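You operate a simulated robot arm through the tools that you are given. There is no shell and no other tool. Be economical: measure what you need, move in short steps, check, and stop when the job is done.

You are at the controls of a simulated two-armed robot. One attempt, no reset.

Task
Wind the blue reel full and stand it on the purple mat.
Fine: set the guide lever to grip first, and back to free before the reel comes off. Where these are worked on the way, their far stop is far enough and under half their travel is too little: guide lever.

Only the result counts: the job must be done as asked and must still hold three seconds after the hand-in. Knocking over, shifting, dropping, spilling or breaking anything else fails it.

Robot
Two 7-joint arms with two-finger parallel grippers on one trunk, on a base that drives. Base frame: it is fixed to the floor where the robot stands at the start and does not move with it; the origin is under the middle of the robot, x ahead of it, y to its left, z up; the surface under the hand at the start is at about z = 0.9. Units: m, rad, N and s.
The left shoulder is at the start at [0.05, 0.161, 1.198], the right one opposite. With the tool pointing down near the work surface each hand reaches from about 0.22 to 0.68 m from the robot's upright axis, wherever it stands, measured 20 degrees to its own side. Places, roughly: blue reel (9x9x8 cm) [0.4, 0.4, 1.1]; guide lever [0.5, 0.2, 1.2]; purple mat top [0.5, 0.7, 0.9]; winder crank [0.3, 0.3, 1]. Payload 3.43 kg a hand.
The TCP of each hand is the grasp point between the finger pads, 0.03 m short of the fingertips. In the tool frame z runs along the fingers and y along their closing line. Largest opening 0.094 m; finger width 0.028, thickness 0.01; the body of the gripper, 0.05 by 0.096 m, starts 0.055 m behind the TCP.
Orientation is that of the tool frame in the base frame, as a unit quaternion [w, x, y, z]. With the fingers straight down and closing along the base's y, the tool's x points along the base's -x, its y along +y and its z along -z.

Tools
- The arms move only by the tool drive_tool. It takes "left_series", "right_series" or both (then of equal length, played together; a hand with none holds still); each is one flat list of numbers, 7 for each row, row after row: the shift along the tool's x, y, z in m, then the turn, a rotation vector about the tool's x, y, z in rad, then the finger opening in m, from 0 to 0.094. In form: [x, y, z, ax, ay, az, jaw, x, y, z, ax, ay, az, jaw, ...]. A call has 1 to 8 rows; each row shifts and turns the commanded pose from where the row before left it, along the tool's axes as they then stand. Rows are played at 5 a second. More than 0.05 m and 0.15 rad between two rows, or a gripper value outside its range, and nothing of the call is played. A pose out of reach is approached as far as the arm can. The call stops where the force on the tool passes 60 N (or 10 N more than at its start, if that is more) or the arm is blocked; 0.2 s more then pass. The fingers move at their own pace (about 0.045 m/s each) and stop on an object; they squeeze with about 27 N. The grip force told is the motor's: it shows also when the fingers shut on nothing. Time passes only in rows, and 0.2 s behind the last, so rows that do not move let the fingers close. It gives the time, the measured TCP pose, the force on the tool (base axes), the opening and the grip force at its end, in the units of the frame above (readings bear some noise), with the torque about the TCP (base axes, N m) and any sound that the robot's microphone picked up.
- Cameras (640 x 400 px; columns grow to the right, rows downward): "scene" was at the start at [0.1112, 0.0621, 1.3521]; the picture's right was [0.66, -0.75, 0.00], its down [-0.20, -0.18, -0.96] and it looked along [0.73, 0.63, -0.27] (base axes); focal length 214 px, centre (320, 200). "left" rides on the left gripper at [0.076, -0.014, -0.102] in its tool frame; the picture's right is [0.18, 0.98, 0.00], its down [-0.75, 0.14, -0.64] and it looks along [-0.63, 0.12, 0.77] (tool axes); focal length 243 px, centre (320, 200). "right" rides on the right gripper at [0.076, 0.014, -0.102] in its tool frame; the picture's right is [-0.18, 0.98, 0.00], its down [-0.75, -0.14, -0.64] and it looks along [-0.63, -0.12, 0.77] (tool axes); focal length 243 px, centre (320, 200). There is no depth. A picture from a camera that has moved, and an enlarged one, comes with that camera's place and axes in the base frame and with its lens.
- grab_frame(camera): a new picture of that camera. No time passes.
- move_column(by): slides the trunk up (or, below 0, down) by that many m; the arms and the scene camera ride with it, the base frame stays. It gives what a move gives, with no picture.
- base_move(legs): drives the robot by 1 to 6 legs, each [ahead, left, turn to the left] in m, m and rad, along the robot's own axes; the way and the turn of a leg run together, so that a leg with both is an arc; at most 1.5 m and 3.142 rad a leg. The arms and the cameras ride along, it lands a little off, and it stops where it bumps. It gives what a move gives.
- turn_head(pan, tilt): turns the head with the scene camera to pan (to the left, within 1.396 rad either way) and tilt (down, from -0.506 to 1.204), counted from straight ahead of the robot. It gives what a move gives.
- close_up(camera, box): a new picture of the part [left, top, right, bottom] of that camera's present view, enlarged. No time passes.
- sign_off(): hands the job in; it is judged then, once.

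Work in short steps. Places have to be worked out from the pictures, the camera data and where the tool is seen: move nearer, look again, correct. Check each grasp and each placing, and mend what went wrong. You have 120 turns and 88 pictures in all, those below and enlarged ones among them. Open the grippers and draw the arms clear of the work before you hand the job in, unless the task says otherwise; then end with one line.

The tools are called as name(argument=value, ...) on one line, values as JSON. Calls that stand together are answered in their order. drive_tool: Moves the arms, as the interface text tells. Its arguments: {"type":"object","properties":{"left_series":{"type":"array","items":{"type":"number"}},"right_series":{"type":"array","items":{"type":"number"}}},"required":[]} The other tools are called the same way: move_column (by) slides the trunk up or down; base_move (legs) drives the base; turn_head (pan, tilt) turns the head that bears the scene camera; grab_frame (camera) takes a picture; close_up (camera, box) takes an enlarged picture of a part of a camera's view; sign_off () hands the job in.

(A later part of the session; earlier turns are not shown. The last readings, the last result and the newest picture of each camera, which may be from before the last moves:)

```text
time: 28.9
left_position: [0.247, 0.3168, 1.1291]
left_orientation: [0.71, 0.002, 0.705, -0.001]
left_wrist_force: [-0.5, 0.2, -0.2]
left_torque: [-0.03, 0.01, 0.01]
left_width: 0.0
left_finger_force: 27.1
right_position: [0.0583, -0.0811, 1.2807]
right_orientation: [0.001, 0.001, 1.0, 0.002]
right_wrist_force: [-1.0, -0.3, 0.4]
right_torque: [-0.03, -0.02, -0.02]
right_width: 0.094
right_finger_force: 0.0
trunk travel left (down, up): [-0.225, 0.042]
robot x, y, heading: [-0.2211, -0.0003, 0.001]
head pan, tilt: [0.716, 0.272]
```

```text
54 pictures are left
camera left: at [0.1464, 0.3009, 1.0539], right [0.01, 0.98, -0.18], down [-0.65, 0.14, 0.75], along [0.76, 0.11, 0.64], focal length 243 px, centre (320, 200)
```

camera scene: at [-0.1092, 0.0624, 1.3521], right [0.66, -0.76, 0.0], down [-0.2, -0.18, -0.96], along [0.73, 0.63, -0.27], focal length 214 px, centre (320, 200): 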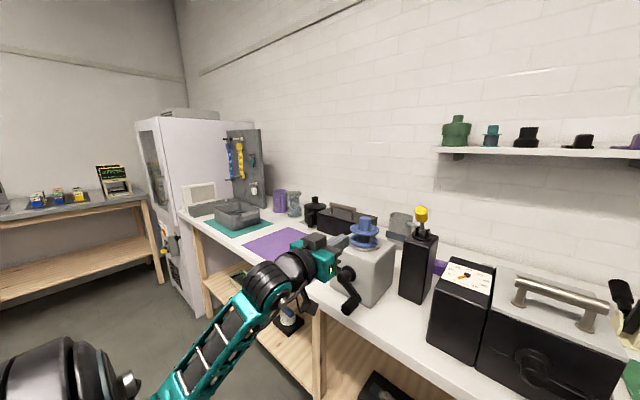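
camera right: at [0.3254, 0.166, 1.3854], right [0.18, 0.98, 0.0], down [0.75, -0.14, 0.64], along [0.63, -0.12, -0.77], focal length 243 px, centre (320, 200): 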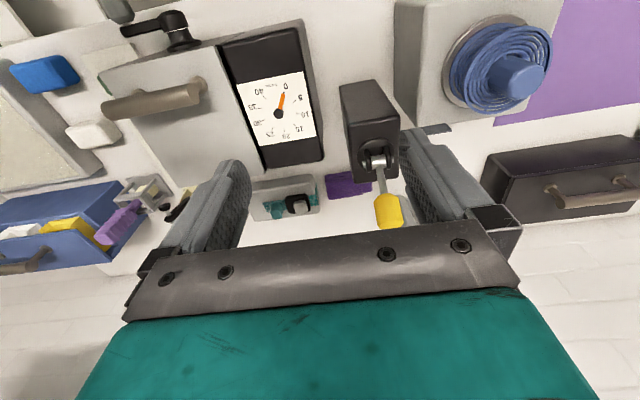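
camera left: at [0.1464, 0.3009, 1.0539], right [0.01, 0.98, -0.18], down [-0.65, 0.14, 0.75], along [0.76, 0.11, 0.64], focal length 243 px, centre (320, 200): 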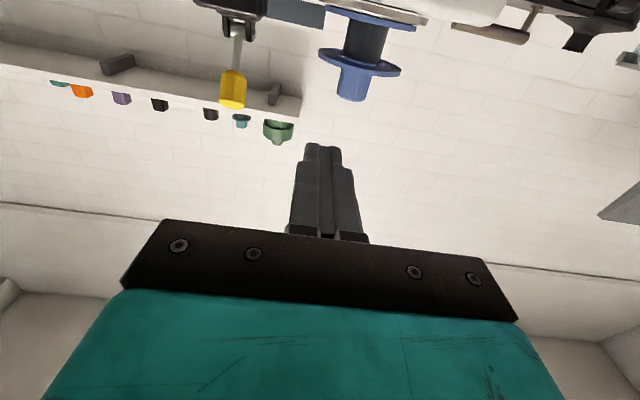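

The hand now points straight ahead, elbow low and clear of the bench. I'll take a close look at the crank.

close_up(camera="scene", box=[290, 200, 440, 320])

```text
3.33 times, centred on (365, 260) of scene
camera zoom: at [-0.1092, 0.0624, 1.3521], right [0.66, -0.76, 0.0], down [-0.2, -0.18, -0.96], along [0.73, 0.63, -0.27], focal length 715 px, centre (170, 0)
```

zoom: 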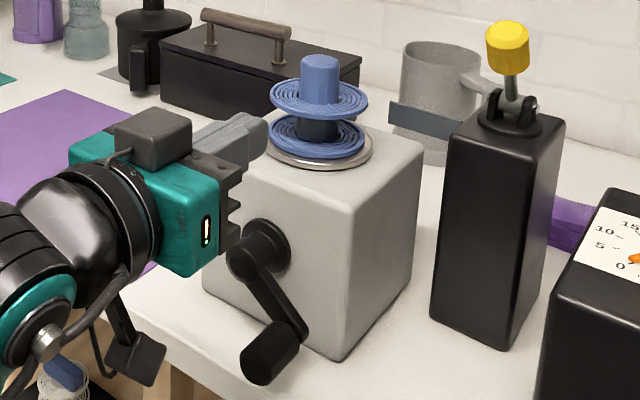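

The handle is at about y 0.298, z 0.927 (lower right). I'll back off a bit, lower to just above it, then move ahead so the shut fingers lie parallel above the handle.

drive_tool(left_series=[0, 0, -0.03, 0, 0, 0, 0, 0.0386, -0.007, 0, 0, 0, 0, 0, 0.0386, -0.007, 0, 0, 0, 0, 0, 0.0386, -0.007, 0, 0, 0, 0, 0, 0.0386, -0.007, 0, 0, 0, 0, 0, 0, 0, 0, 0, 0, 0, 0])

close_up(camera="scene", box=[290, 200, 440, 320])

grab_frame(camera="left")

```text
time: 30.3
left_position: [0.2144, 0.3272, 0.9875]
left_orientation: [0.709, 0.003, 0.706, -0.005]
left_wrist_force: [0.2, -0.1, -0.7]
left_torque: [-0.02, 0.02, -0.02]
left_width: 0.0
left_finger_force: 26.6
left hand out of reach, approached as far as the arm can: row 3, 4, 5
right_position: [0.0582, -0.0809, 1.2805]
right_orientation: [-0.001, 0.001, 1.0, 0.001]
right_wrist_force: [0.0, 0.0, 0.4]
right_torque: [0.0, 0.01, 0.01]
right_width: 0.0941
right_finger_force: 0.0
trunk travel left (down, up): [-0.225, 0.042]
robot x, y, heading: [-0.2229, 0.0005, -0.001]
head pan, tilt: [0.716, 0.272]
```

```text
3.33 times, centred on (365, 260) of scene
camera zoom: at [-0.1091, 0.0619, 1.3521], right [0.66, -0.76, 0.0], down [-0.2, -0.18, -0.96], along [0.73, 0.63, -0.27], focal length 715 px, centre (170, 0)
```

zoom: 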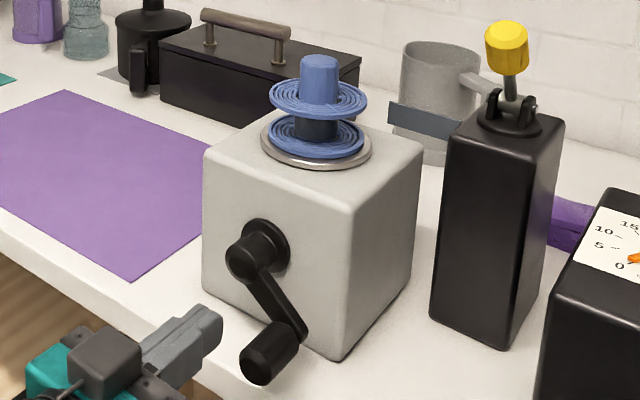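

```text
51 pictures are left
camera left: at [0.1127, 0.3111, 0.912], right [0.01, 0.98, -0.19], down [-0.64, 0.15, 0.75], along [0.77, 0.11, 0.63], focal length 243 px, centre (320, 200)
```

left: 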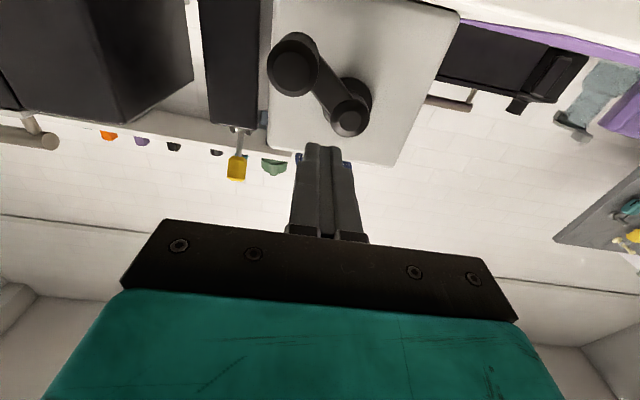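

The pose is too close to the shoulder for this posture. I'll drive the base back another 0.17 m, then bring the hand ahead again.

base_move(legs=[[-0.17, 0, 0]])

drive_tool(left_series=[0, 0, 0.04, 0, 0, 0, 0, 0, -0.009, 0.04, 0, 0, 0, 0, 0.002, -0.009, 0.04, 0, 0, 0, 0, 0.003, -0.009, 0.04, 0, 0, 0, 0, 0.003, -0.009, 0.01, 0, 0, 0, 0, 0, 0, 0, 0, 0, 0, 0])

```text
time: 31.7
left_position: [0.0411, 0.3251, 0.9887]
left_orientation: [0.708, 0.004, 0.706, -0.006]
left_wrist_force: [-0.3, 0.4, 0.6]
left_torque: [-0.02, 0.04, -0.01]
left_width: 0.0
left_finger_force: 27.1
right_position: [-0.1158, -0.0813, 1.2811]
right_orientation: [0.0, 0.002, 1.0, 0.001]
right_wrist_force: [-1.1, -0.6, 0.0]
right_torque: [0.0, -0.01, -0.01]
right_width: 0.0941
right_finger_force: 0.1
trunk travel left (down, up): [-0.225, 0.042]
robot x, y, heading: [-0.3959, -0.0005, -0.008]
head pan, tilt: [0.716, 0.272]
```

```text
time: 33.1
left_position: [0.2117, 0.3308, 0.9881]
left_orientation: [0.708, 0.006, 0.706, -0.011]
left_wrist_force: [-0.1, 1.1, -0.2]
left_torque: [0.0, -0.01, 0.0]
left_width: 0.0
left_finger_force: 26.7
left hand out of reach, approached as far as the arm can: row 2, 3, 4, 5
right_position: [-0.114, -0.0804, 1.2813]
right_orientation: [0.0, 0.003, 1.0, 0.001]
right_wrist_force: [0.7, 0.7, -0.1]
right_torque: [-0.01, 0.01, -0.02]
right_width: 0.0943
right_finger_force: 0.1
trunk travel left (down, up): [-0.225, 0.042]
robot x, y, heading: [-0.3908, -0.0012, -0.005]
head pan, tilt: [0.716, 0.272]
```

The remaining limit is sideways (the hand won't go right of y 0.33 relative to the robot). I'll shift the base 0.14 m to the right and retry.

base_move(legs=[[0, -0.14, 0]])

drive_tool(left_series=[0.002, 0.025, 0, 0, 0, 0, 0, 0.002, 0.025, 0, 0, 0, 0, 0, 0.002, 0.025, 0, 0, 0, 0, 0, 0.002, 0.024, 0, 0, 0, 0, 0, 0, 0, 0, 0, 0, 0, 0])

```text
time: 35.0
left_position: [0.2094, 0.1927, 0.9891]
left_orientation: [0.708, 0.005, 0.706, -0.01]
left_wrist_force: [0.2, -0.2, 0.3]
left_torque: [-0.01, -0.01, -0.02]
left_width: 0.0
left_finger_force: 26.8
right_position: [-0.1151, -0.2203, 1.2814]
right_orientation: [0.0, 0.002, 1.0, 0.001]
right_wrist_force: [0.6, 0.8, -0.2]
right_torque: [0.02, -0.05, 0.0]
right_width: 0.0944
right_finger_force: 0.1
trunk travel left (down, up): [-0.225, 0.042]
robot x, y, heading: [-0.3981, -0.1403, -0.004]
head pan, tilt: [0.716, 0.272]
```

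```text
time: 36.2
left_position: [0.2124, 0.2911, 0.978]
left_orientation: [0.708, 0.006, 0.706, -0.01]
left_wrist_force: [0.4, 0.4, 0.1]
left_torque: [-0.02, 0.0, 0.01]
left_width: 0.0
left_finger_force: 27.0
right_position: [-0.1143, -0.2206, 1.2813]
right_orientation: [0.0, 0.001, 1.0, 0.001]
right_wrist_force: [-0.3, 0.3, -0.1]
right_torque: [-0.01, 0.04, 0.02]
right_width: 0.0941
right_finger_force: 0.0
trunk travel left (down, up): [-0.225, 0.042]
robot x, y, heading: [-0.3939, -0.1371, -0.001]
head pan, tilt: [0.716, 0.272]
```

Position reached. Now ahead to x 0.286 so the fingers lie over the handle, then I start pushing it round (15° per row about the hub).

drive_tool(left_series=[0, 0, 0.037, -0.023, 0.002, 0.006, 0, 0, 0, 0.037, 0, 0, 0, 0, 0.0094, -0.0027, 0, 0, 0, 0, 0, 0, 0, 0, 0, 0, 0, 0])

grab_frame(camera="left")

close_up(camera="scene", box=[290, 180, 440, 280])

```text
time: 37.2
left_position: [0.2862, 0.2894, 0.9694]
left_orientation: [0.707, -0.001, 0.707, 0.001]
left_wrist_force: [0.8, 0.6, 1.5]
left_torque: [-0.01, 0.02, -0.03]
left_width: 0.0001
left_finger_force: 26.8
right_position: [-0.1139, -0.2213, 1.2815]
right_orientation: [0.0, 0.002, 1.0, 0.001]
right_wrist_force: [0.3, 0.6, -0.3]
right_torque: [-0.02, 0.01, 0.01]
right_width: 0.0944
right_finger_force: 0.0
trunk travel left (down, up): [-0.225, 0.042]
robot x, y, heading: [-0.3935, -0.1403, -0.006]
head pan, tilt: [0.716, 0.272]
```

```text
50 pictures are left
camera left: at [0.1859, 0.2732, 0.8945], right [0.0, 0.98, -0.18], down [-0.64, 0.14, 0.75], along [0.77, 0.12, 0.63], focal length 243 px, centre (320, 200)
```

left: 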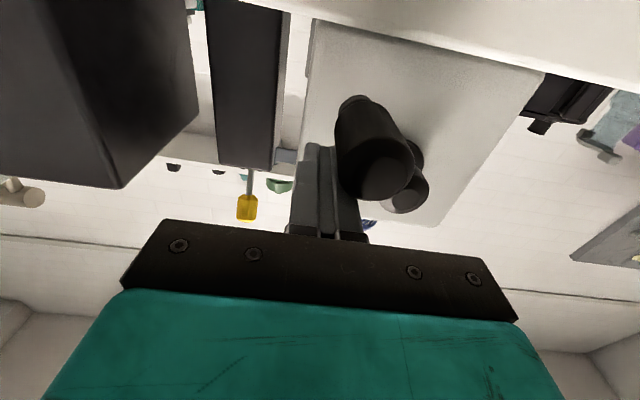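

```text
4.00 times, centred on (365, 230) of scene
camera zoom: at [-0.2825, -0.077, 1.3521], right [0.65, -0.76, 0.0], down [-0.2, -0.18, -0.96], along [0.73, 0.63, -0.27], focal length 858 px, centre (140, 80)
```

zoom: 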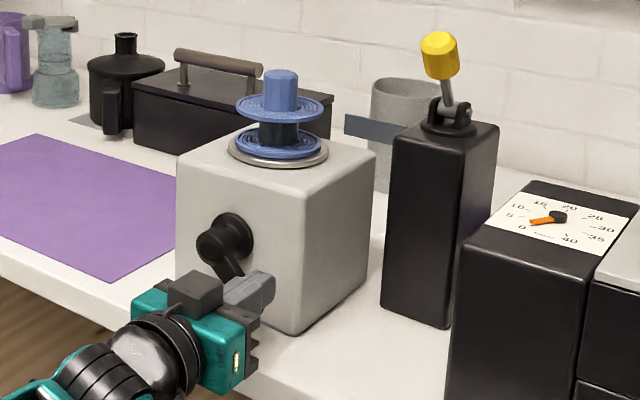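

The fingers lie above and behind the handle. I'll push through the bottom of the first turn.

drive_tool(left_series=[0.0183, 0.0008, 0, 0, 0, 0, 0, 0.0174, 0.0055, 0, 0, 0, 0, 0, 0.0154, 0.0098, 0, 0, 0, 0, 0, 0.0123, 0.0134, 0, 0, 0, 0, 0, 0.0085, 0.0163, 0, 0, 0, 0, 0, 0.0039, 0.0178, 0, 0, 0, 0, 0, -0.0008, 0.0183, 0, 0, 0, 0, 0, -0.0055, 0.0174, 0, 0, 0, 0, 0])

grab_frame(camera="left")

close_up(camera="scene", box=[310, 180, 460, 280])

```text
time: 38.7
left_position: [0.2859, 0.3338, 0.9134]
left_orientation: [0.725, 0.01, 0.688, -0.018]
left_wrist_force: [-37.7, -16.3, 24.3]
left_torque: [-0.1, 0.49, 0.22]
left_width: 0.0
left_finger_force: 27.4
left hand out of reach, approached as far as the arm can: row 7
right_position: [-0.1233, -0.2236, 1.282]
right_orientation: [0.003, 0.002, 1.0, 0.001]
right_wrist_force: [0.5, 0.4, 0.1]
right_torque: [-0.06, -0.05, -0.02]
right_width: 0.0941
right_finger_force: 0.0
trunk travel left (down, up): [-0.225, 0.042]
robot x, y, heading: [-0.3962, -0.1363, -0.005]
head pan, tilt: [0.716, 0.272]
stopped in row 7 (left hand): the force on the tool passed its limit at 92 N (the readings are from after the stop); the commanded pose is now the measured one
```

```text
48 pictures are left
camera left: at [0.1899, 0.3217, 0.8333], right [0.05, 0.98, -0.19], down [-0.68, 0.18, 0.72], along [0.74, 0.09, 0.67], focal length 243 px, centre (320, 200)
```

left: 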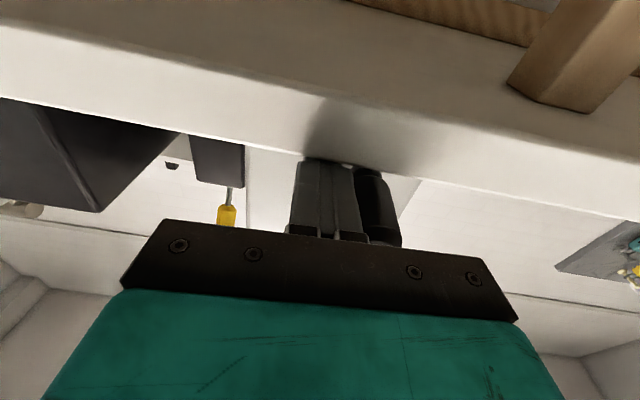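

```text
4.00 times, centred on (385, 230) of scene
camera zoom: at [-0.2917, -0.0797, 1.353], right [0.65, -0.76, 0.0], down [-0.2, -0.17, -0.97], along [0.73, 0.63, -0.26], focal length 858 px, centre (60, 80)
```

zoom: 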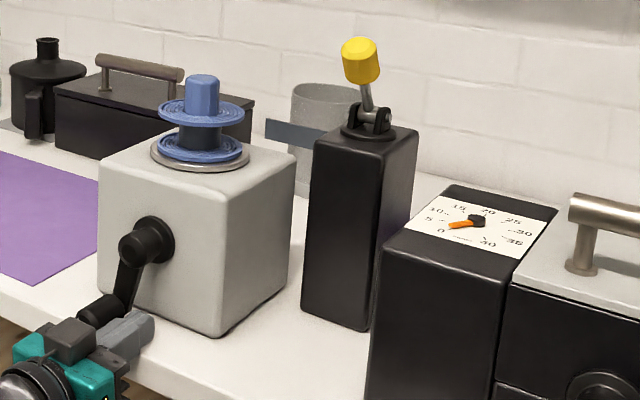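

The fingers grazed the bench (its top is near z 0.898), so the circle is smaller and higher than I judged: hub about y 0.355, z 0.98, r 0.065. I'll level the tool, lift slightly, and carry on round the bottom.

drive_tool(left_series=[-0.0055, 0.002, 0, -0.04, 0.052, 0.011, 0, 0, 0.0166, 0, 0, 0, 0, 0, -0.0022, 0.0166, 0, 0, 0, 0, 0, -0.0064, 0.0154, 0, 0, 0, 0, 0, -0.0101, 0.0133, 0, 0, 0, 0, 0, -0.0133, 0.0101, 0, 0, 0, 0, 0])

grab_frame(camera="left")

close_up(camera="scene", box=[310, 180, 460, 280])

```text
time: 39.2
left_position: [0.288, 0.3375, 0.9137]
left_orientation: [0.707, 0.005, 0.707, -0.007]
left_wrist_force: [-34.5, -13.0, 15.9]
left_torque: [0.03, 0.46, 0.41]
left_width: 0.0
left_finger_force: 27.0
right_position: [-0.1214, -0.2238, 1.2817]
right_orientation: [0.002, 0.002, 1.0, 0.002]
right_wrist_force: [0.3, 0.6, 0.1]
right_torque: [-0.05, 0.0, 0.0]
right_width: 0.0939
right_finger_force: 0.0
trunk travel left (down, up): [-0.225, 0.042]
robot x, y, heading: [-0.3951, -0.1355, -0.004]
head pan, tilt: [0.716, 0.272]
stopped in row 2 (left hand): the force on the tool passed its limit at 74 N (the readings are from after the stop); the commanded pose is now the measured one
```

```text
46 pictures are left
camera left: at [0.1869, 0.3225, 0.8389], right [0.02, 0.98, -0.19], down [-0.64, 0.15, 0.75], along [0.77, 0.11, 0.63], focal length 243 px, centre (320, 200)
```

left: 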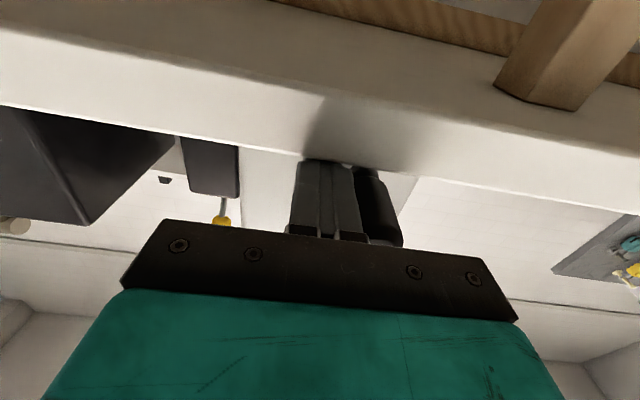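

```text
4.00 times, centred on (385, 230) of scene
camera zoom: at [-0.2898, -0.0803, 1.3528], right [0.65, -0.76, 0.0], down [-0.2, -0.17, -0.96], along [0.73, 0.63, -0.26], focal length 858 px, centre (60, 80)
```

zoom: 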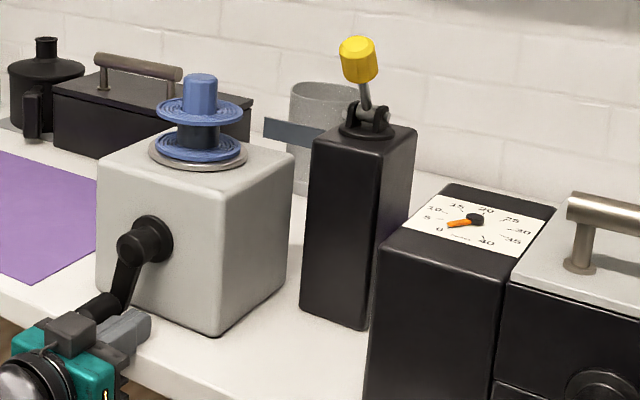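

There's a -35 N push along x, so the fingertips likely press on the crank arm plate. I'll retract 1.2 cm, raise a little and read the forces.

drive_tool(left_series=[0, 0, -0.006, 0, 0, 0, 0, -0.004, 0, -0.006, 0, 0, 0, 0, 0, 0, 0, 0, 0, 0, 0])

```text
time: 40.0
left_position: [0.282, 0.3376, 0.9139]
left_orientation: [0.704, 0.004, 0.71, -0.006]
left_wrist_force: [11.3, -0.2, 11.3]
left_torque: [0.01, -0.47, 0.02]
left_width: 0.0001
left_finger_force: 27.1
right_position: [-0.1161, -0.2225, 1.2815]
right_orientation: [-0.001, 0.002, 1.0, 0.001]
right_wrist_force: [0.1, 0.3, -0.1]
right_torque: [-0.02, -0.01, 0.02]
right_width: 0.0941
right_finger_force: 0.2
trunk travel left (down, up): [-0.225, 0.042]
robot x, y, heading: [-0.3942, -0.1422, -0.006]
head pan, tilt: [0.716, 0.272]
```

Contact with the bench below still shows (Fz +11). I'll raise a further 8 mm.

drive_tool(left_series=[-0.004, 0, 0, 0, 0, 0, 0, -0.004, 0, 0, 0, 0, 0, 0, 0, 0, 0, 0, 0, 0, 0])

close_up(camera="left", box=[240, 100, 460, 260])

```text
time: 40.9
left_position: [0.2811, 0.3394, 0.9192]
left_orientation: [0.702, 0.004, 0.712, -0.006]
left_wrist_force: [-0.5, -0.8, -1.1]
left_torque: [0.0, 0.02, 0.07]
left_width: 0.0001
left_finger_force: 27.2
right_position: [-0.1167, -0.2211, 1.2807]
right_orientation: [0.0, 0.002, 1.0, 0.0]
right_wrist_force: [0.1, -0.6, 1.2]
right_torque: [-0.03, 0.0, 0.02]
right_width: 0.0939
right_finger_force: 0.0
trunk travel left (down, up): [-0.225, 0.042]
robot x, y, heading: [-0.3939, -0.1377, -0.004]
head pan, tilt: [0.716, 0.272]
```

```text
2.50 times, centred on (350, 180) of left
camera zoom: at [0.1784, 0.3245, 0.8453], right [0.01, 0.98, -0.19], down [-0.63, 0.15, 0.76], along [0.78, 0.11, 0.62], focal length 606 px, centre (245, 250)
```

zoom: 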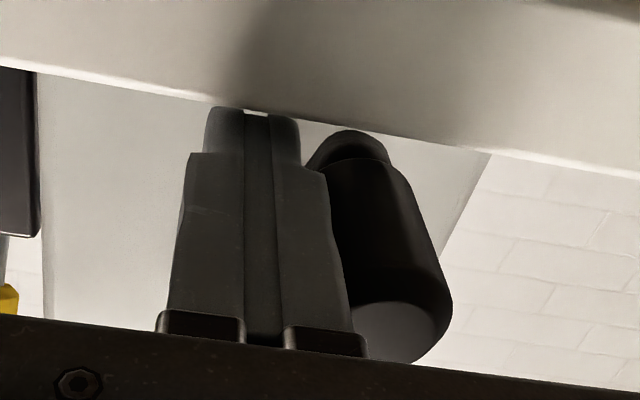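

Free now. I'll push on in +y at this height, then up the +y side.

drive_tool(left_series=[0, 0.012, 0, 0, 0, 0, 0, 0, 0.0155, 0, 0, 0, 0, 0, -0.004, 0.0155, 0, 0, 0, 0, 0, -0.0085, 0.0145, 0, 0, 0, 0, 0, -0.0115, 0.0115, 0, 0, 0, 0, 0, -0.014, 0.008, 0, 0, 0, 0, 0, -0.016, 0.003, 0, 0, 0, 0, 0])

grab_frame(camera="left")

close_up(camera="scene", box=[310, 180, 460, 280])

```text
time: 42.5
left_position: [0.2834, 0.4194, 0.9755]
left_orientation: [0.703, 0.003, 0.712, -0.006]
left_wrist_force: [-0.2, 0.6, -1.2]
left_torque: [0.01, -0.03, 0.0]
left_width: 0.0
left_finger_force: 27.0
right_position: [-0.1153, -0.221, 1.2817]
right_orientation: [0.0, 0.002, 1.0, 0.001]
right_wrist_force: [0.3, 0.9, -0.2]
right_torque: [-0.01, 0.01, 0.05]
right_width: 0.094
right_finger_force: 0.0
trunk travel left (down, up): [-0.225, 0.042]
robot x, y, heading: [-0.3968, -0.14, -0.006]
head pan, tilt: [0.716, 0.272]
```

```text
43 pictures are left
camera left: at [0.1804, 0.4045, 0.9007], right [0.01, 0.98, -0.19], down [-0.63, 0.15, 0.76], along [0.78, 0.11, 0.62], focal length 243 px, centre (320, 200)
```

left: 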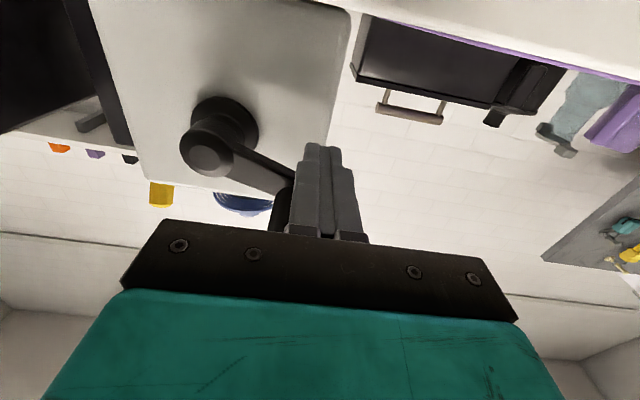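

```text
4.00 times, centred on (385, 230) of scene
camera zoom: at [-0.283, -0.078, 1.3521], right [0.65, -0.76, 0.0], down [-0.2, -0.17, -0.96], along [0.73, 0.63, -0.27], focal length 858 px, centre (60, 80)
```

zoom: 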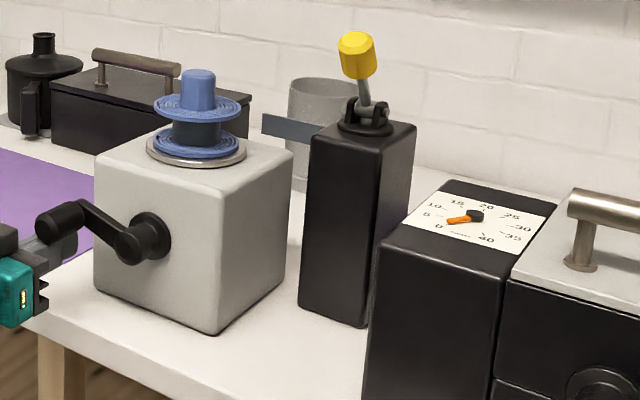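

That works well: the crank turns lightly and the handle is now on the +y side. I'll carry on over the top and down the right side.

drive_tool(left_series=[-0.0193, -0.0024, 0, 0, 0, 0, 0, -0.0169, -0.0054, 0, 0, 0, 0, 0, -0.015, -0.0095, 0, 0, 0, 0, 0, -0.012, -0.0131, 0, 0, 0, 0, 0, -0.0082, -0.0157, 0, 0, 0, 0, 0, -0.0038, -0.0174, 0, 0, 0, 0, 0, 0.0007, -0.0177, 0, 0, 0, 0, 0, 0.0054, -0.0169, 0, 0, 0, 0, 0])

drive_tool(left_series=[0.0095, -0.015, 0, 0, 0, 0, 0, 0.0131, -0.012, 0, 0, 0, 0, 0, 0.0157, -0.0082, 0, 0, 0, 0, 0, 0.0174, -0.0038, 0, 0, 0, 0, 0, 0.0177, 0.0007, 0, 0, 0, 0, 0, 0.0169, 0.0054, 0, 0, 0, 0, 0, 0.015, 0.0095, 0, 0, 0, 0, 0, 0.012, 0.0131, 0, 0, 0, 0, 0])

close_up(camera="scene", box=[310, 180, 460, 280])

```text
time: 44.2
left_position: [0.281, 0.3205, 1.0436]
left_orientation: [0.703, 0.004, 0.711, -0.006]
left_wrist_force: [0.3, 0.1, -0.5]
left_torque: [0.03, 0.02, -0.04]
left_width: 0.0
left_finger_force: 27.0
right_position: [-0.116, -0.2219, 1.2803]
right_orientation: [0.0, 0.003, 1.0, 0.002]
right_wrist_force: [0.3, 0.9, 0.3]
right_torque: [0.01, 0.0, -0.01]
right_width: 0.094
right_finger_force: 0.0
trunk travel left (down, up): [-0.225, 0.042]
robot x, y, heading: [-0.3878, -0.1402, -0.008]
head pan, tilt: [0.716, 0.272]
```

```text
time: 46.0
left_position: [0.2797, 0.3104, 0.925]
left_orientation: [0.704, 0.004, 0.711, -0.006]
left_wrist_force: [0.7, -1.1, -0.7]
left_torque: [0.06, 0.03, -0.02]
left_width: 0.0
left_finger_force: 27.2
right_position: [-0.1156, -0.2224, 1.281]
right_orientation: [0.0, 0.002, 1.0, 0.001]
right_wrist_force: [0.5, 0.8, 0.3]
right_torque: [0.0, 0.03, 0.0]
right_width: 0.0939
right_finger_force: 0.1
trunk travel left (down, up): [-0.225, 0.042]
robot x, y, heading: [-0.3934, -0.1406, -0.004]
head pan, tilt: [0.716, 0.272]
```

```text
4.00 times, centred on (385, 230) of scene
camera zoom: at [-0.2831, -0.0778, 1.3521], right [0.65, -0.76, 0.0], down [-0.2, -0.17, -0.96], along [0.73, 0.63, -0.27], focal length 858 px, centre (60, 80)
```

zoom: 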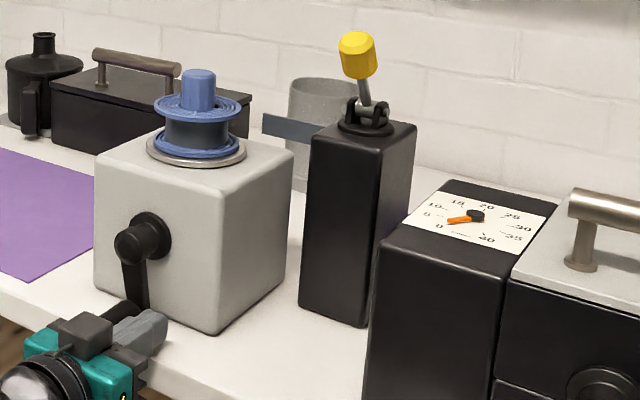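

The dark wound core between the flanges has grown after one turn, and the dial is unchanged (a different machine). I'll keep cranking.

drive_tool(left_series=[0.007, 0.016, 0.002, 0, 0, 0, 0, 0, 0.0155, 0, 0, 0, 0, 0, 0, 0.0155, 0, 0, 0, 0, 0, -0.004, 0.0155, 0, 0, 0, 0, 0, -0.0085, 0.0145, 0, 0, 0, 0, 0, -0.0115, 0.0115, 0, 0, 0, 0, 0, -0.014, 0.0125, 0, 0, 0, 0, 0, -0.018, 0.0074, 0, 0, 0, 0, 0])

drive_tool(left_series=[-0.0193, -0.0024, 0, 0, 0, 0, 0, -0.0169, -0.0054, 0, 0, 0, 0, 0, -0.015, -0.0095, 0, 0, 0, 0, 0, -0.012, -0.0131, 0, 0, 0, 0, 0, -0.0082, -0.0157, 0, 0, 0, 0, 0, -0.0038, -0.0174, 0, 0, 0, 0, 0, 0.0007, -0.0177, 0, 0, 0, 0, 0, 0.0054, -0.0169, 0, 0, 0, 0, 0])

drive_tool(left_series=[0.0095, -0.015, 0, 0, 0, 0, 0, 0.0131, -0.012, 0, 0, 0, 0, 0, 0.0157, -0.0082, 0, 0, 0, 0, 0, 0.0174, -0.0038, 0, 0, 0, 0, 0, 0.0177, 0.0007, 0, 0, 0, 0, 0, 0.0169, 0.0054, 0, 0, 0, 0, 0, 0.015, 0.0095, 0, 0, 0, 0, 0, 0.012, 0.0131, 0, 0, 0, 0, 0])

close_up(camera="scene", box=[310, 180, 400, 240])

```text
time: 47.9
left_position: [0.2848, 0.4193, 0.9746]
left_orientation: [0.703, 0.003, 0.711, -0.006]
left_wrist_force: [0.2, -0.5, 0.0]
left_torque: [-0.01, -0.01, 0.01]
left_width: 0.0
left_finger_force: 27.0
right_position: [-0.1162, -0.221, 1.2804]
right_orientation: [0.0, 0.002, 1.0, 0.001]
right_wrist_force: [-1.0, 0.1, -1.0]
right_torque: [0.04, -0.01, 0.0]
right_width: 0.0942
right_finger_force: 0.0
trunk travel left (down, up): [-0.225, 0.042]
robot x, y, heading: [-0.3956, -0.1397, -0.009]
head pan, tilt: [0.716, 0.272]
```

```text
time: 49.6
left_position: [0.2858, 0.32, 1.0432]
left_orientation: [0.703, 0.003, 0.711, -0.005]
left_wrist_force: [-0.9, -0.2, 0.3]
left_torque: [-0.03, 0.01, 0.02]
left_width: 0.0
left_finger_force: 26.5
right_position: [-0.1148, -0.2223, 1.2798]
right_orientation: [0.001, 0.003, 1.0, 0.001]
right_wrist_force: [0.9, 0.3, -0.7]
right_torque: [0.04, -0.01, -0.01]
right_width: 0.0941
right_finger_force: 0.1
trunk travel left (down, up): [-0.225, 0.042]
robot x, y, heading: [-0.3959, -0.1428, -0.011]
head pan, tilt: [0.716, 0.272]
```

```text
time: 51.5
left_position: [0.2822, 0.3061, 0.927]
left_orientation: [0.703, 0.005, 0.711, -0.008]
left_wrist_force: [-4.2, -10.2, 1.3]
left_torque: [0.01, 0.06, 0.25]
left_width: 0.0
left_finger_force: 27.3
right_position: [-0.1153, -0.2238, 1.2809]
right_orientation: [0.001, 0.004, 1.0, 0.002]
right_wrist_force: [0.2, 0.2, -0.7]
right_torque: [0.05, 0.01, 0.0]
right_width: 0.0939
right_finger_force: 0.1
trunk travel left (down, up): [-0.225, 0.042]
robot x, y, heading: [-0.3934, -0.1353, -0.008]
head pan, tilt: [0.716, 0.272]
```

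```text
6.67 times, centred on (355, 210) of scene
camera zoom: at [-0.2836, -0.0798, 1.3523], right [0.65, -0.76, 0.0], down [-0.2, -0.17, -0.96], along [0.73, 0.63, -0.27], focal length 1430 px, centre (87, 133)
```

zoom: 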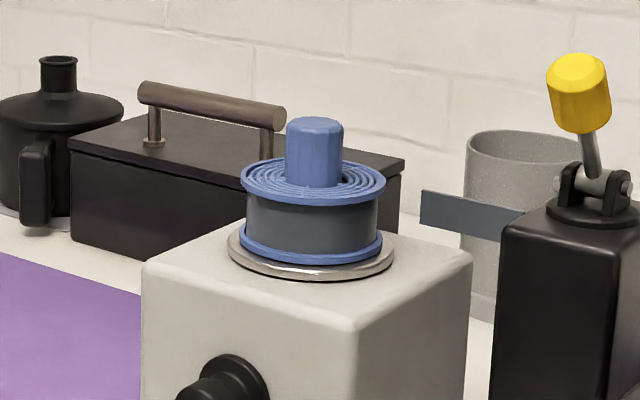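

The wind is nearly out to the flanges, and a slight resistance (10 N) is appearing. I'll push on gently to see whether it's at its end stop.

drive_tool(left_series=[0.004, 0.01, 0, 0, 0, 0, 0, 0, 0.01, 0, 0, 0, 0, 0, 0, 0.01, 0, 0, 0, 0, 0, 0, 0.01, 0, 0, 0, 0, 0, 0, 0.01, 0, 0, 0, 0, 0, 0, 0, 0, 0, 0, 0, 0])

close_up(camera="scene", box=[310, 180, 400, 240])

close_up(camera="scene", box=[310, 180, 460, 280])

```text
time: 52.1
left_position: [0.285, 0.3059, 0.918]
left_orientation: [0.703, 0.014, 0.711, -0.022]
left_wrist_force: [-2.8, -12.3, 1.2]
left_torque: [0.14, -0.04, 0.26]
left_width: 0.0001
left_finger_force: 27.7
right_position: [-0.117, -0.2225, 1.2816]
right_orientation: [0.0, 0.004, 1.0, 0.0]
right_wrist_force: [0.3, 0.9, 0.6]
right_torque: [-0.02, 0.0, -0.04]
right_width: 0.0937
right_finger_force: 0.1
trunk travel left (down, up): [-0.225, 0.042]
robot x, y, heading: [-0.3936, -0.1393, -0.01]
head pan, tilt: [0.716, 0.272]
stopped in row 3 (left hand): the force on the tool passed its limit at 66 N (the readings are from after the stop); the commanded pose is now the measured one
```

```text
6.67 times, centred on (355, 210) of scene
camera zoom: at [-0.284, -0.0785, 1.3522], right [0.65, -0.76, 0.0], down [-0.2, -0.18, -0.96], along [0.73, 0.63, -0.27], focal length 1430 px, centre (87, 133)
```

zoom: 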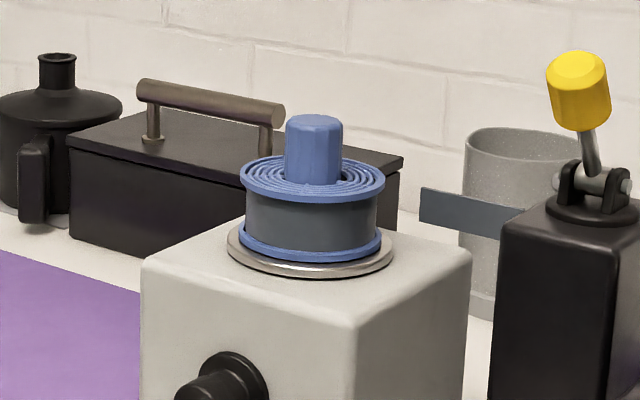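

```text
4.00 times, centred on (385, 230) of scene
camera zoom: at [-0.284, -0.0785, 1.3522], right [0.65, -0.76, 0.0], down [-0.2, -0.18, -0.96], along [0.73, 0.63, -0.27], focal length 858 px, centre (60, 80)
```

zoom: 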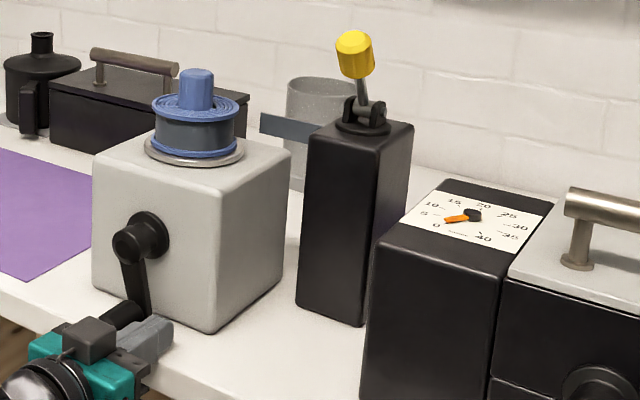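

A firm end stop (66 N in +y, no bench contact) and a core filled to the flanges: the reel is wound full. I'll retract the hand, raise it and begin turning it back down.

drive_tool(left_series=[0, -0.006, 0, 0, 0, 0, 0, 0, 0, -0.04, 0, 0, 0, 0, 0, 0, -0.045, 0, 0, 0, 0, -0.045, -0.01, -0.02, 0, 0, 0, 0, -0.045, -0.01, -0.02, 0, 0, 0, 0, -0.045, -0.01, -0.02, 0, 0, 0, 0, -0.045, -0.01, -0.02, 0, 0, 0, 0, 0, 0, 0, 0, 0, 0, 0])

drive_tool(left_series=[0, -0.01, -0.015, 0, 0.143, 0, 0, 0, -0.01, -0.015, 0, 0.143, 0, 0, 0, -0.01, -0.015, 0, 0.143, 0, 0, 0, -0.01, -0.015, 0, 0.143, 0, 0, 0, 0, -0.01, 0, 0.143, 0, 0, 0, 0, -0.01, 0, 0.143, 0, 0, 0, 0, 0, 0, 0.143, 0, 0, 0, 0, 0, 0, 0.143, 0, 0])

drive_tool(left_series=[0, 0, 0, 0, 0.143, 0, 0, 0, 0, 0, 0, 0.143, 0, 0, 0, 0, 0, 0, 0.143, 0, 0.06, 0, 0, 0, 0, 0, 0, 0.06])

```text
refused: row 4 steps farther than a row can; nothing moved
```

```text
time: 53.9
left_position: [0.209, 0.2737, 0.9438]
left_orientation: [0.203, 0.02, 0.979, -0.008]
left_wrist_force: [0.4, -0.7, 0.6]
left_torque: [-0.04, 0.01, 0.01]
left_width: 0.0002
left_finger_force: 26.9
right_position: [-0.1156, -0.2227, 1.2796]
right_orientation: [0.0, 0.004, 1.0, 0.001]
right_wrist_force: [-0.6, -1.0, -0.5]
right_torque: [0.02, 0.0, 0.0]
right_width: 0.094
right_finger_force: 0.1
trunk travel left (down, up): [-0.225, 0.042]
robot x, y, heading: [-0.3976, -0.1413, -0.007]
head pan, tilt: [0.716, 0.272]
```

```text
time: 54.9
left_position: [0.2108, 0.2747, 0.9436]
left_orientation: [0.158, 0.02, 0.987, -0.008]
left_wrist_force: [0.0, -0.7, 0.1]
left_torque: [-0.02, 0.0, -0.01]
left_width: 0.0504
left_finger_force: 0.2
left hand out of reach, approached as far as the arm can: row 2, 3
right_position: [-0.1171, -0.2233, 1.2812]
right_orientation: [0.0, 0.004, 1.0, 0.001]
right_wrist_force: [-0.8, 0.8, -0.2]
right_torque: [0.02, -0.02, 0.0]
right_width: 0.094
right_finger_force: 0.0
trunk travel left (down, up): [-0.225, 0.042]
robot x, y, heading: [-0.394, -0.1398, -0.009]
head pan, tilt: [0.716, 0.272]
```

One row was refused, but the following calls backed the hand out cleanly. I'll raise it back and up, clear of the bench, finishing the tilt.

drive_tool(left_series=[0.0185, 0, -0.0398, 0, 0, 0, 0.06, 0.0185, 0, -0.0398, 0, 0, 0, 0.06, 0.0185, 0, -0.0398, 0, 0, 0, 0.06, 0.0185, 0, -0.0398, 0, 0, 0, 0.06, 0.0185, 0, -0.0398, 0, 0, 0, 0.06, 0, 0, 0, 0, 0.14, 0, 0.06, 0, 0, 0, 0, 0.14, 0, 0.06, 0, 0, 0, 0, 0.035, 0, 0.06])

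grab_frame(camera="scene")

```text
time: 56.7
left_position: [0.0585, 0.2827, 1.1047]
left_orientation: [-0.001, 0.021, 1.0, -0.005]
left_wrist_force: [-0.3, 0.5, 0.0]
left_torque: [0.02, -0.02, 0.01]
left_width: 0.0601
left_finger_force: 0.1
right_position: [-0.1148, -0.223, 1.2815]
right_orientation: [0.0, 0.003, 1.0, 0.001]
right_wrist_force: [1.0, 0.0, 0.4]
right_torque: [0.0, -0.01, 0.01]
right_width: 0.094
right_finger_force: 0.0
trunk travel left (down, up): [-0.225, 0.042]
robot x, y, heading: [-0.3948, -0.1403, -0.01]
head pan, tilt: [0.716, 0.272]
```

```text
37 pictures are left
camera scene: at [-0.2832, -0.0788, 1.3521], right [0.65, -0.76, 0.0], down [-0.2, -0.17, -0.96], along [0.73, 0.63, -0.27], focal length 214 px, centre (320, 200)
```

scene: 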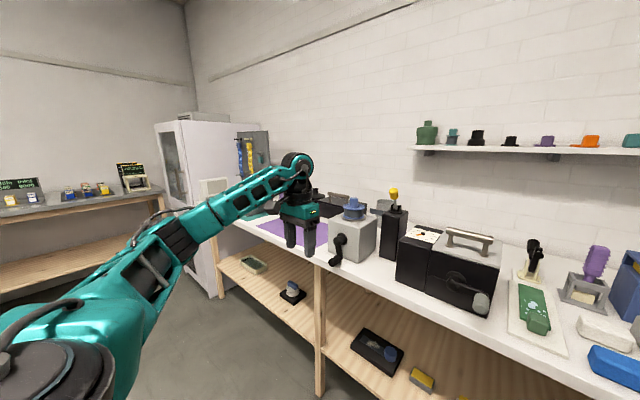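

Tool is down again. I'll lift it above everything, then drive the base back near its start for the lever.

drive_tool(left_series=[0.005, -0.025, -0.041, -0.01, 0, -0.042, 0.06, 0.005, -0.025, -0.041, 0, 0, 0, 0.06, 0.005, -0.025, -0.041, 0, 0, 0, 0.06, 0.005, -0.025, -0.041, 0, 0, 0, 0.06, 0, 0, 0, 0, 0, 0, 0.06])

base_move(legs=[[0, 0.14, 0], [0.38, 0, 0.008]])

grab_frame(camera="left")

```text
time: 57.9
left_position: [0.0396, 0.1813, 1.2682]
left_orientation: [0.0, -0.001, 1.0, -0.001]
left_wrist_force: [-0.6, 0.3, 0.0]
left_torque: [-0.03, 0.03, 0.05]
left_width: 0.0598
left_finger_force: 0.1
right_position: [-0.1157, -0.2225, 1.2813]
right_orientation: [0.0, 0.003, 1.0, 0.001]
right_wrist_force: [0.5, -0.6, -0.4]
right_torque: [-0.02, -0.02, 0.0]
right_width: 0.0939
right_finger_force: 0.1
trunk travel left (down, up): [-0.225, 0.042]
robot x, y, heading: [-0.3944, -0.1425, -0.007]
head pan, tilt: [0.716, 0.272]
```

```text
time: 61.8
left_position: [0.4115, 0.3261, 1.2693]
left_orientation: [0.001, -0.007, 1.0, 0.0]
left_wrist_force: [-0.5, -0.3, 0.3]
left_torque: [0.0, 0.03, -0.03]
left_width: 0.0599
left_finger_force: 0.0
right_position: [0.2627, -0.0787, 1.2798]
right_orientation: [0.0, -0.004, 1.0, 0.001]
right_wrist_force: [0.0, 0.4, 0.2]
right_torque: [0.02, 0.01, 0.0]
right_width: 0.0941
right_finger_force: 0.1
trunk travel left (down, up): [-0.225, 0.042]
robot x, y, heading: [-0.0184, 0.0005, 0.01]
head pan, tilt: [0.716, 0.272]
```

```text
36 pictures are left
camera left: at [0.3368, 0.31, 1.3722], right [-0.2, 0.98, 0.0], down [0.75, 0.15, 0.64], along [0.63, 0.13, -0.77], focal length 243 px, centre (320, 200)
```

left: 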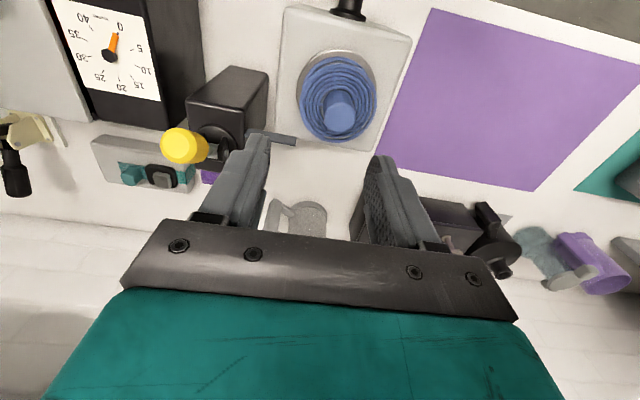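

Now for the lever: I'll go above the knob (about [0.465, 0.209, 1.167]) and then down around it.

drive_tool(left_series=[-0.018, -0.039, 0, 0, 0, 0, 0.07, -0.018, -0.039, 0, 0, 0, 0, 0.07, -0.018, -0.039, 0, 0, 0, 0, 0.07, 0, 0, 0.03, 0, 0, 0, 0.07, 0, 0, 0.03, 0, 0, 0, 0.07, 0, 0, 0, 0, 0, 0, 0.07])

grab_frame(camera="left")

```text
time: 63.1
left_position: [0.4676, 0.2117, 1.2097]
left_orientation: [0.002, -0.008, 1.0, 0.001]
left_wrist_force: [0.7, -0.9, 0.0]
left_torque: [0.01, -0.01, 0.01]
left_width: 0.0698
left_finger_force: 0.0
right_position: [0.2623, -0.0797, 1.2818]
right_orientation: [0.001, -0.005, 1.0, 0.001]
right_wrist_force: [0.0, 0.2, -0.3]
right_torque: [0.02, -0.01, 0.0]
right_width: 0.0941
right_finger_force: 0.0
trunk travel left (down, up): [-0.225, 0.042]
robot x, y, heading: [-0.0183, -0.0014, 0.007]
head pan, tilt: [0.716, 0.272]
```

```text
35 pictures are left
camera left: at [0.3925, 0.1936, 1.3134], right [-0.2, 0.98, 0.0], down [0.75, 0.15, 0.64], along [0.63, 0.13, -0.76], focal length 243 px, centre (320, 200)
```

left: 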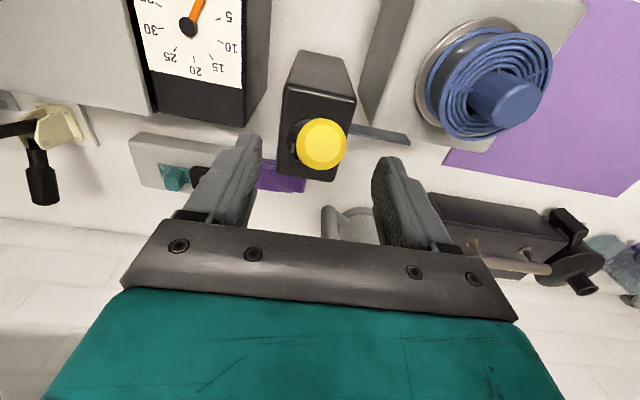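

Well centred. I'll lower, close on the knob, and swing it forward in an arc.

drive_tool(left_series=[0, -0.001, 0.02, 0, 0, 0, 0.07, 0, -0.001, 0.019, 0, 0, 0, 0.07, 0, 0, 0, 0, 0, 0, 0, 0, 0, 0, 0, 0, 0, 0, 0, 0, 0, 0, 0, 0, 0])

drive_tool(left_series=[-0.009, 0, -0.006, 0, 0, 0, 0, -0.01, 0, -0.004, 0, 0, 0, 0, -0.01, 0, -0.002, 0, 0, 0, 0, -0.01, 0, 0, 0, 0, 0, 0, -0.01, 0, 0.001, 0, 0, 0, 0, -0.01, 0, 0.004, 0, 0, 0, 0, 0, 0, 0, 0, 0, 0, 0])

grab_frame(camera="left")

```text
time: 64.3
left_position: [0.4688, 0.2102, 1.1699]
left_orientation: [0.002, -0.01, 1.0, 0.0]
left_wrist_force: [0.6, 9.2, 0.8]
left_torque: [-0.01, -0.01, -0.02]
left_width: 0.0342
left_finger_force: 31.4
right_position: [0.2625, -0.0768, 1.2818]
right_orientation: [0.0, -0.005, 1.0, 0.001]
right_wrist_force: [-0.4, 0.5, -0.2]
right_torque: [0.02, -0.01, -0.04]
right_width: 0.0941
right_finger_force: 0.1
trunk travel left (down, up): [-0.225, 0.042]
robot x, y, heading: [-0.022, 0.0002, 0.012]
head pan, tilt: [0.716, 0.272]
```

```text
time: 66.0
left_position: [0.5223, 0.211, 1.1843]
left_orientation: [0.006, -0.009, 1.0, 0.0]
left_wrist_force: [-11.4, 4.9, 35.6]
left_torque: [0.34, 1.44, 0.01]
left_width: 0.0309
left_finger_force: 45.4
right_position: [0.2575, -0.0806, 1.2834]
right_orientation: [0.003, -0.005, 1.0, 0.0]
right_wrist_force: [0.6, 0.2, -0.1]
right_torque: [0.01, 0.03, 0.01]
right_width: 0.0938
right_finger_force: 0.2
trunk travel left (down, up): [-0.225, 0.042]
robot x, y, heading: [-0.0217, -0.0019, 0.005]
head pan, tilt: [0.716, 0.272]
```

```text
34 pictures are left
camera left: at [0.4466, 0.193, 1.2866], right [-0.2, 0.98, 0.0], down [0.74, 0.15, 0.65], along [0.64, 0.13, -0.76], focal length 243 px, centre (320, 200)
```

left: 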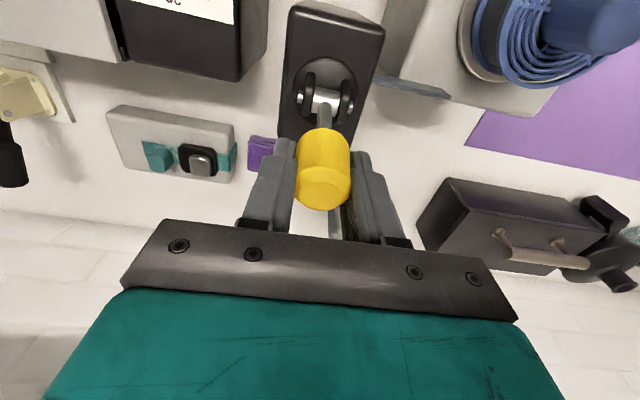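

Past vertical and moving well. I'll push on to the forward stop.

drive_tool(left_series=[-0.008, 0, 0.001, 0, 0, 0, 0, -0.008, 0, 0.003, 0, 0, 0, 0, -0.008, 0, 0.004, 0, 0, 0, 0, 0, 0, 0, 0, 0, 0, 0])

close_up(camera="left", box=[220, 40, 420, 240])

```text
time: 67.0
left_position: [0.5476, 0.2106, 1.1723]
left_orientation: [0.003, -0.008, 1.0, 0.001]
left_wrist_force: [-10.8, 1.3, 24.5]
left_torque: [0.56, 1.64, -0.12]
left_width: 0.031
left_finger_force: 45.4
right_position: [0.2589, -0.0794, 1.2814]
right_orientation: [0.002, -0.005, 1.0, 0.001]
right_wrist_force: [1.0, -0.4, -0.9]
right_torque: [0.01, -0.01, -0.02]
right_width: 0.0941
right_finger_force: 0.2
trunk travel left (down, up): [-0.225, 0.042]
robot x, y, heading: [-0.0206, 0.0036, 0.005]
head pan, tilt: [0.716, 0.272]
```

```text
2.00 times, centred on (320, 140) of left
camera zoom: at [0.4725, 0.1928, 1.2759], right [-0.2, 0.98, 0.0], down [0.75, 0.15, 0.65], along [0.63, 0.13, -0.76], focal length 485 px, centre (320, 320)
```

zoom: 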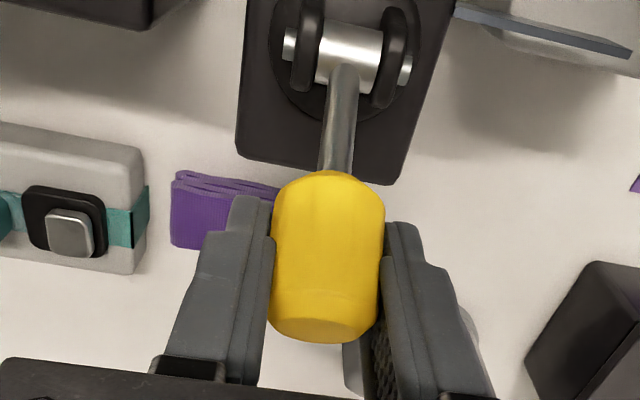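

About at the starting lean (knob x 0.54); a last small push will confirm the stop.

drive_tool(left_series=[-0.005, 0, 0.003, 0, 0, 0, 0, -0.005, 0, 0.004, 0, 0, 0, 0, 0, 0, 0, 0, 0, 0, 0])

```text
time: 67.8
left_position: [0.5492, 0.2094, 1.1719]
left_orientation: [0.002, -0.006, 1.0, 0.002]
left_wrist_force: [-46.7, -0.4, 36.7]
left_torque: [0.32, 1.19, -0.18]
left_width: 0.0308
left_finger_force: 44.7
right_position: [0.2539, -0.0803, 1.2832]
right_orientation: [0.006, -0.004, 1.0, 0.002]
right_wrist_force: [-0.3, 0.3, 0.2]
right_torque: [-0.02, 0.01, 0.01]
right_width: 0.094
right_finger_force: 0.0
trunk travel left (down, up): [-0.225, 0.042]
robot x, y, heading: [-0.0194, -0.0014, 0.006]
head pan, tilt: [0.716, 0.272]
```

At the stop (47 N with no movement). I'll release, rise and go toward the reel, looking from short of it.

drive_tool(left_series=[0, 0, 0, 0, 0, 0, 0.07, 0, 0, 0, 0, 0, 0, 0.07, 0, 0, -0.04, 0, 0, 0, 0.07, 0.01, 0, -0.04, 0, 0, 0, 0.07, 0.04, 0.02, 0, 0, 0, 0, 0.07, 0.04, 0.03, 0, 0, 0, 0, 0.07, 0.035, 0.035, 0, 0, 0, 0, 0.07, 0.035, 0.035, 0, 0, 0, 0, 0.07])

grab_frame(camera="left")

close_up(camera="scene", box=[260, 200, 460, 340])

```text
time: 69.5
left_position: [0.3984, 0.3281, 1.2425]
left_orientation: [0.002, -0.007, 1.0, -0.002]
left_wrist_force: [0.0, -0.2, 0.9]
left_torque: [0.0, -0.01, -0.04]
left_width: 0.07
left_finger_force: 0.2
right_position: [0.2612, -0.0779, 1.2821]
right_orientation: [0.001, -0.004, 1.0, 0.002]
right_wrist_force: [0.2, 0.7, -0.3]
right_torque: [-0.04, 0.0, -0.02]
right_width: 0.094
right_finger_force: 0.1
trunk travel left (down, up): [-0.225, 0.042]
robot x, y, heading: [-0.0147, -0.0007, 0.005]
head pan, tilt: [0.716, 0.272]
```

```text
32 pictures are left
camera left: at [0.324, 0.3109, 1.346], right [-0.2, 0.98, 0.0], down [0.75, 0.15, 0.64], along [0.63, 0.13, -0.76], focal length 243 px, centre (320, 200)
```

left: 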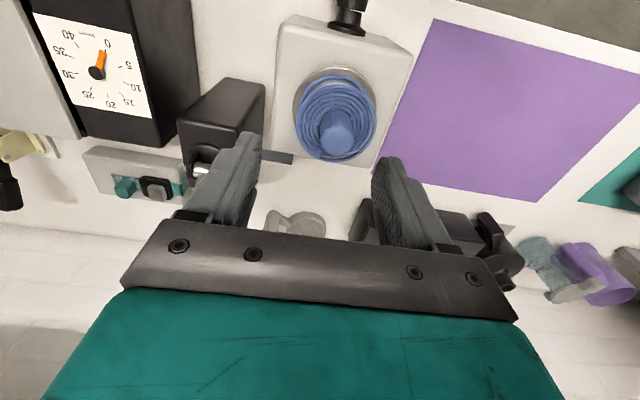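

```text
2.86 times, centred on (360, 270) of scene
camera zoom: at [0.0921, 0.0631, 1.3522], right [0.66, -0.75, 0.0], down [-0.2, -0.18, -0.96], along [0.72, 0.64, -0.27], focal length 613 px, centre (206, 0)
```

zoom: 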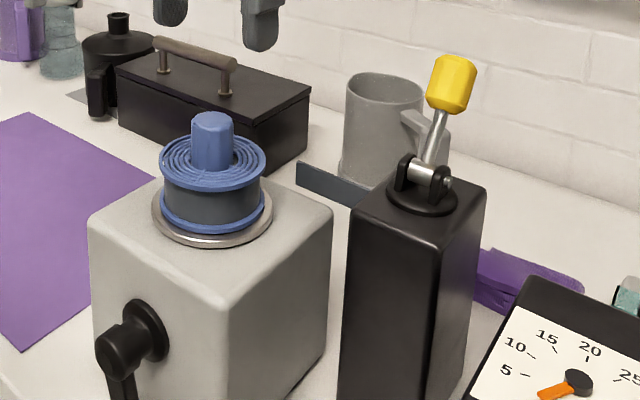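

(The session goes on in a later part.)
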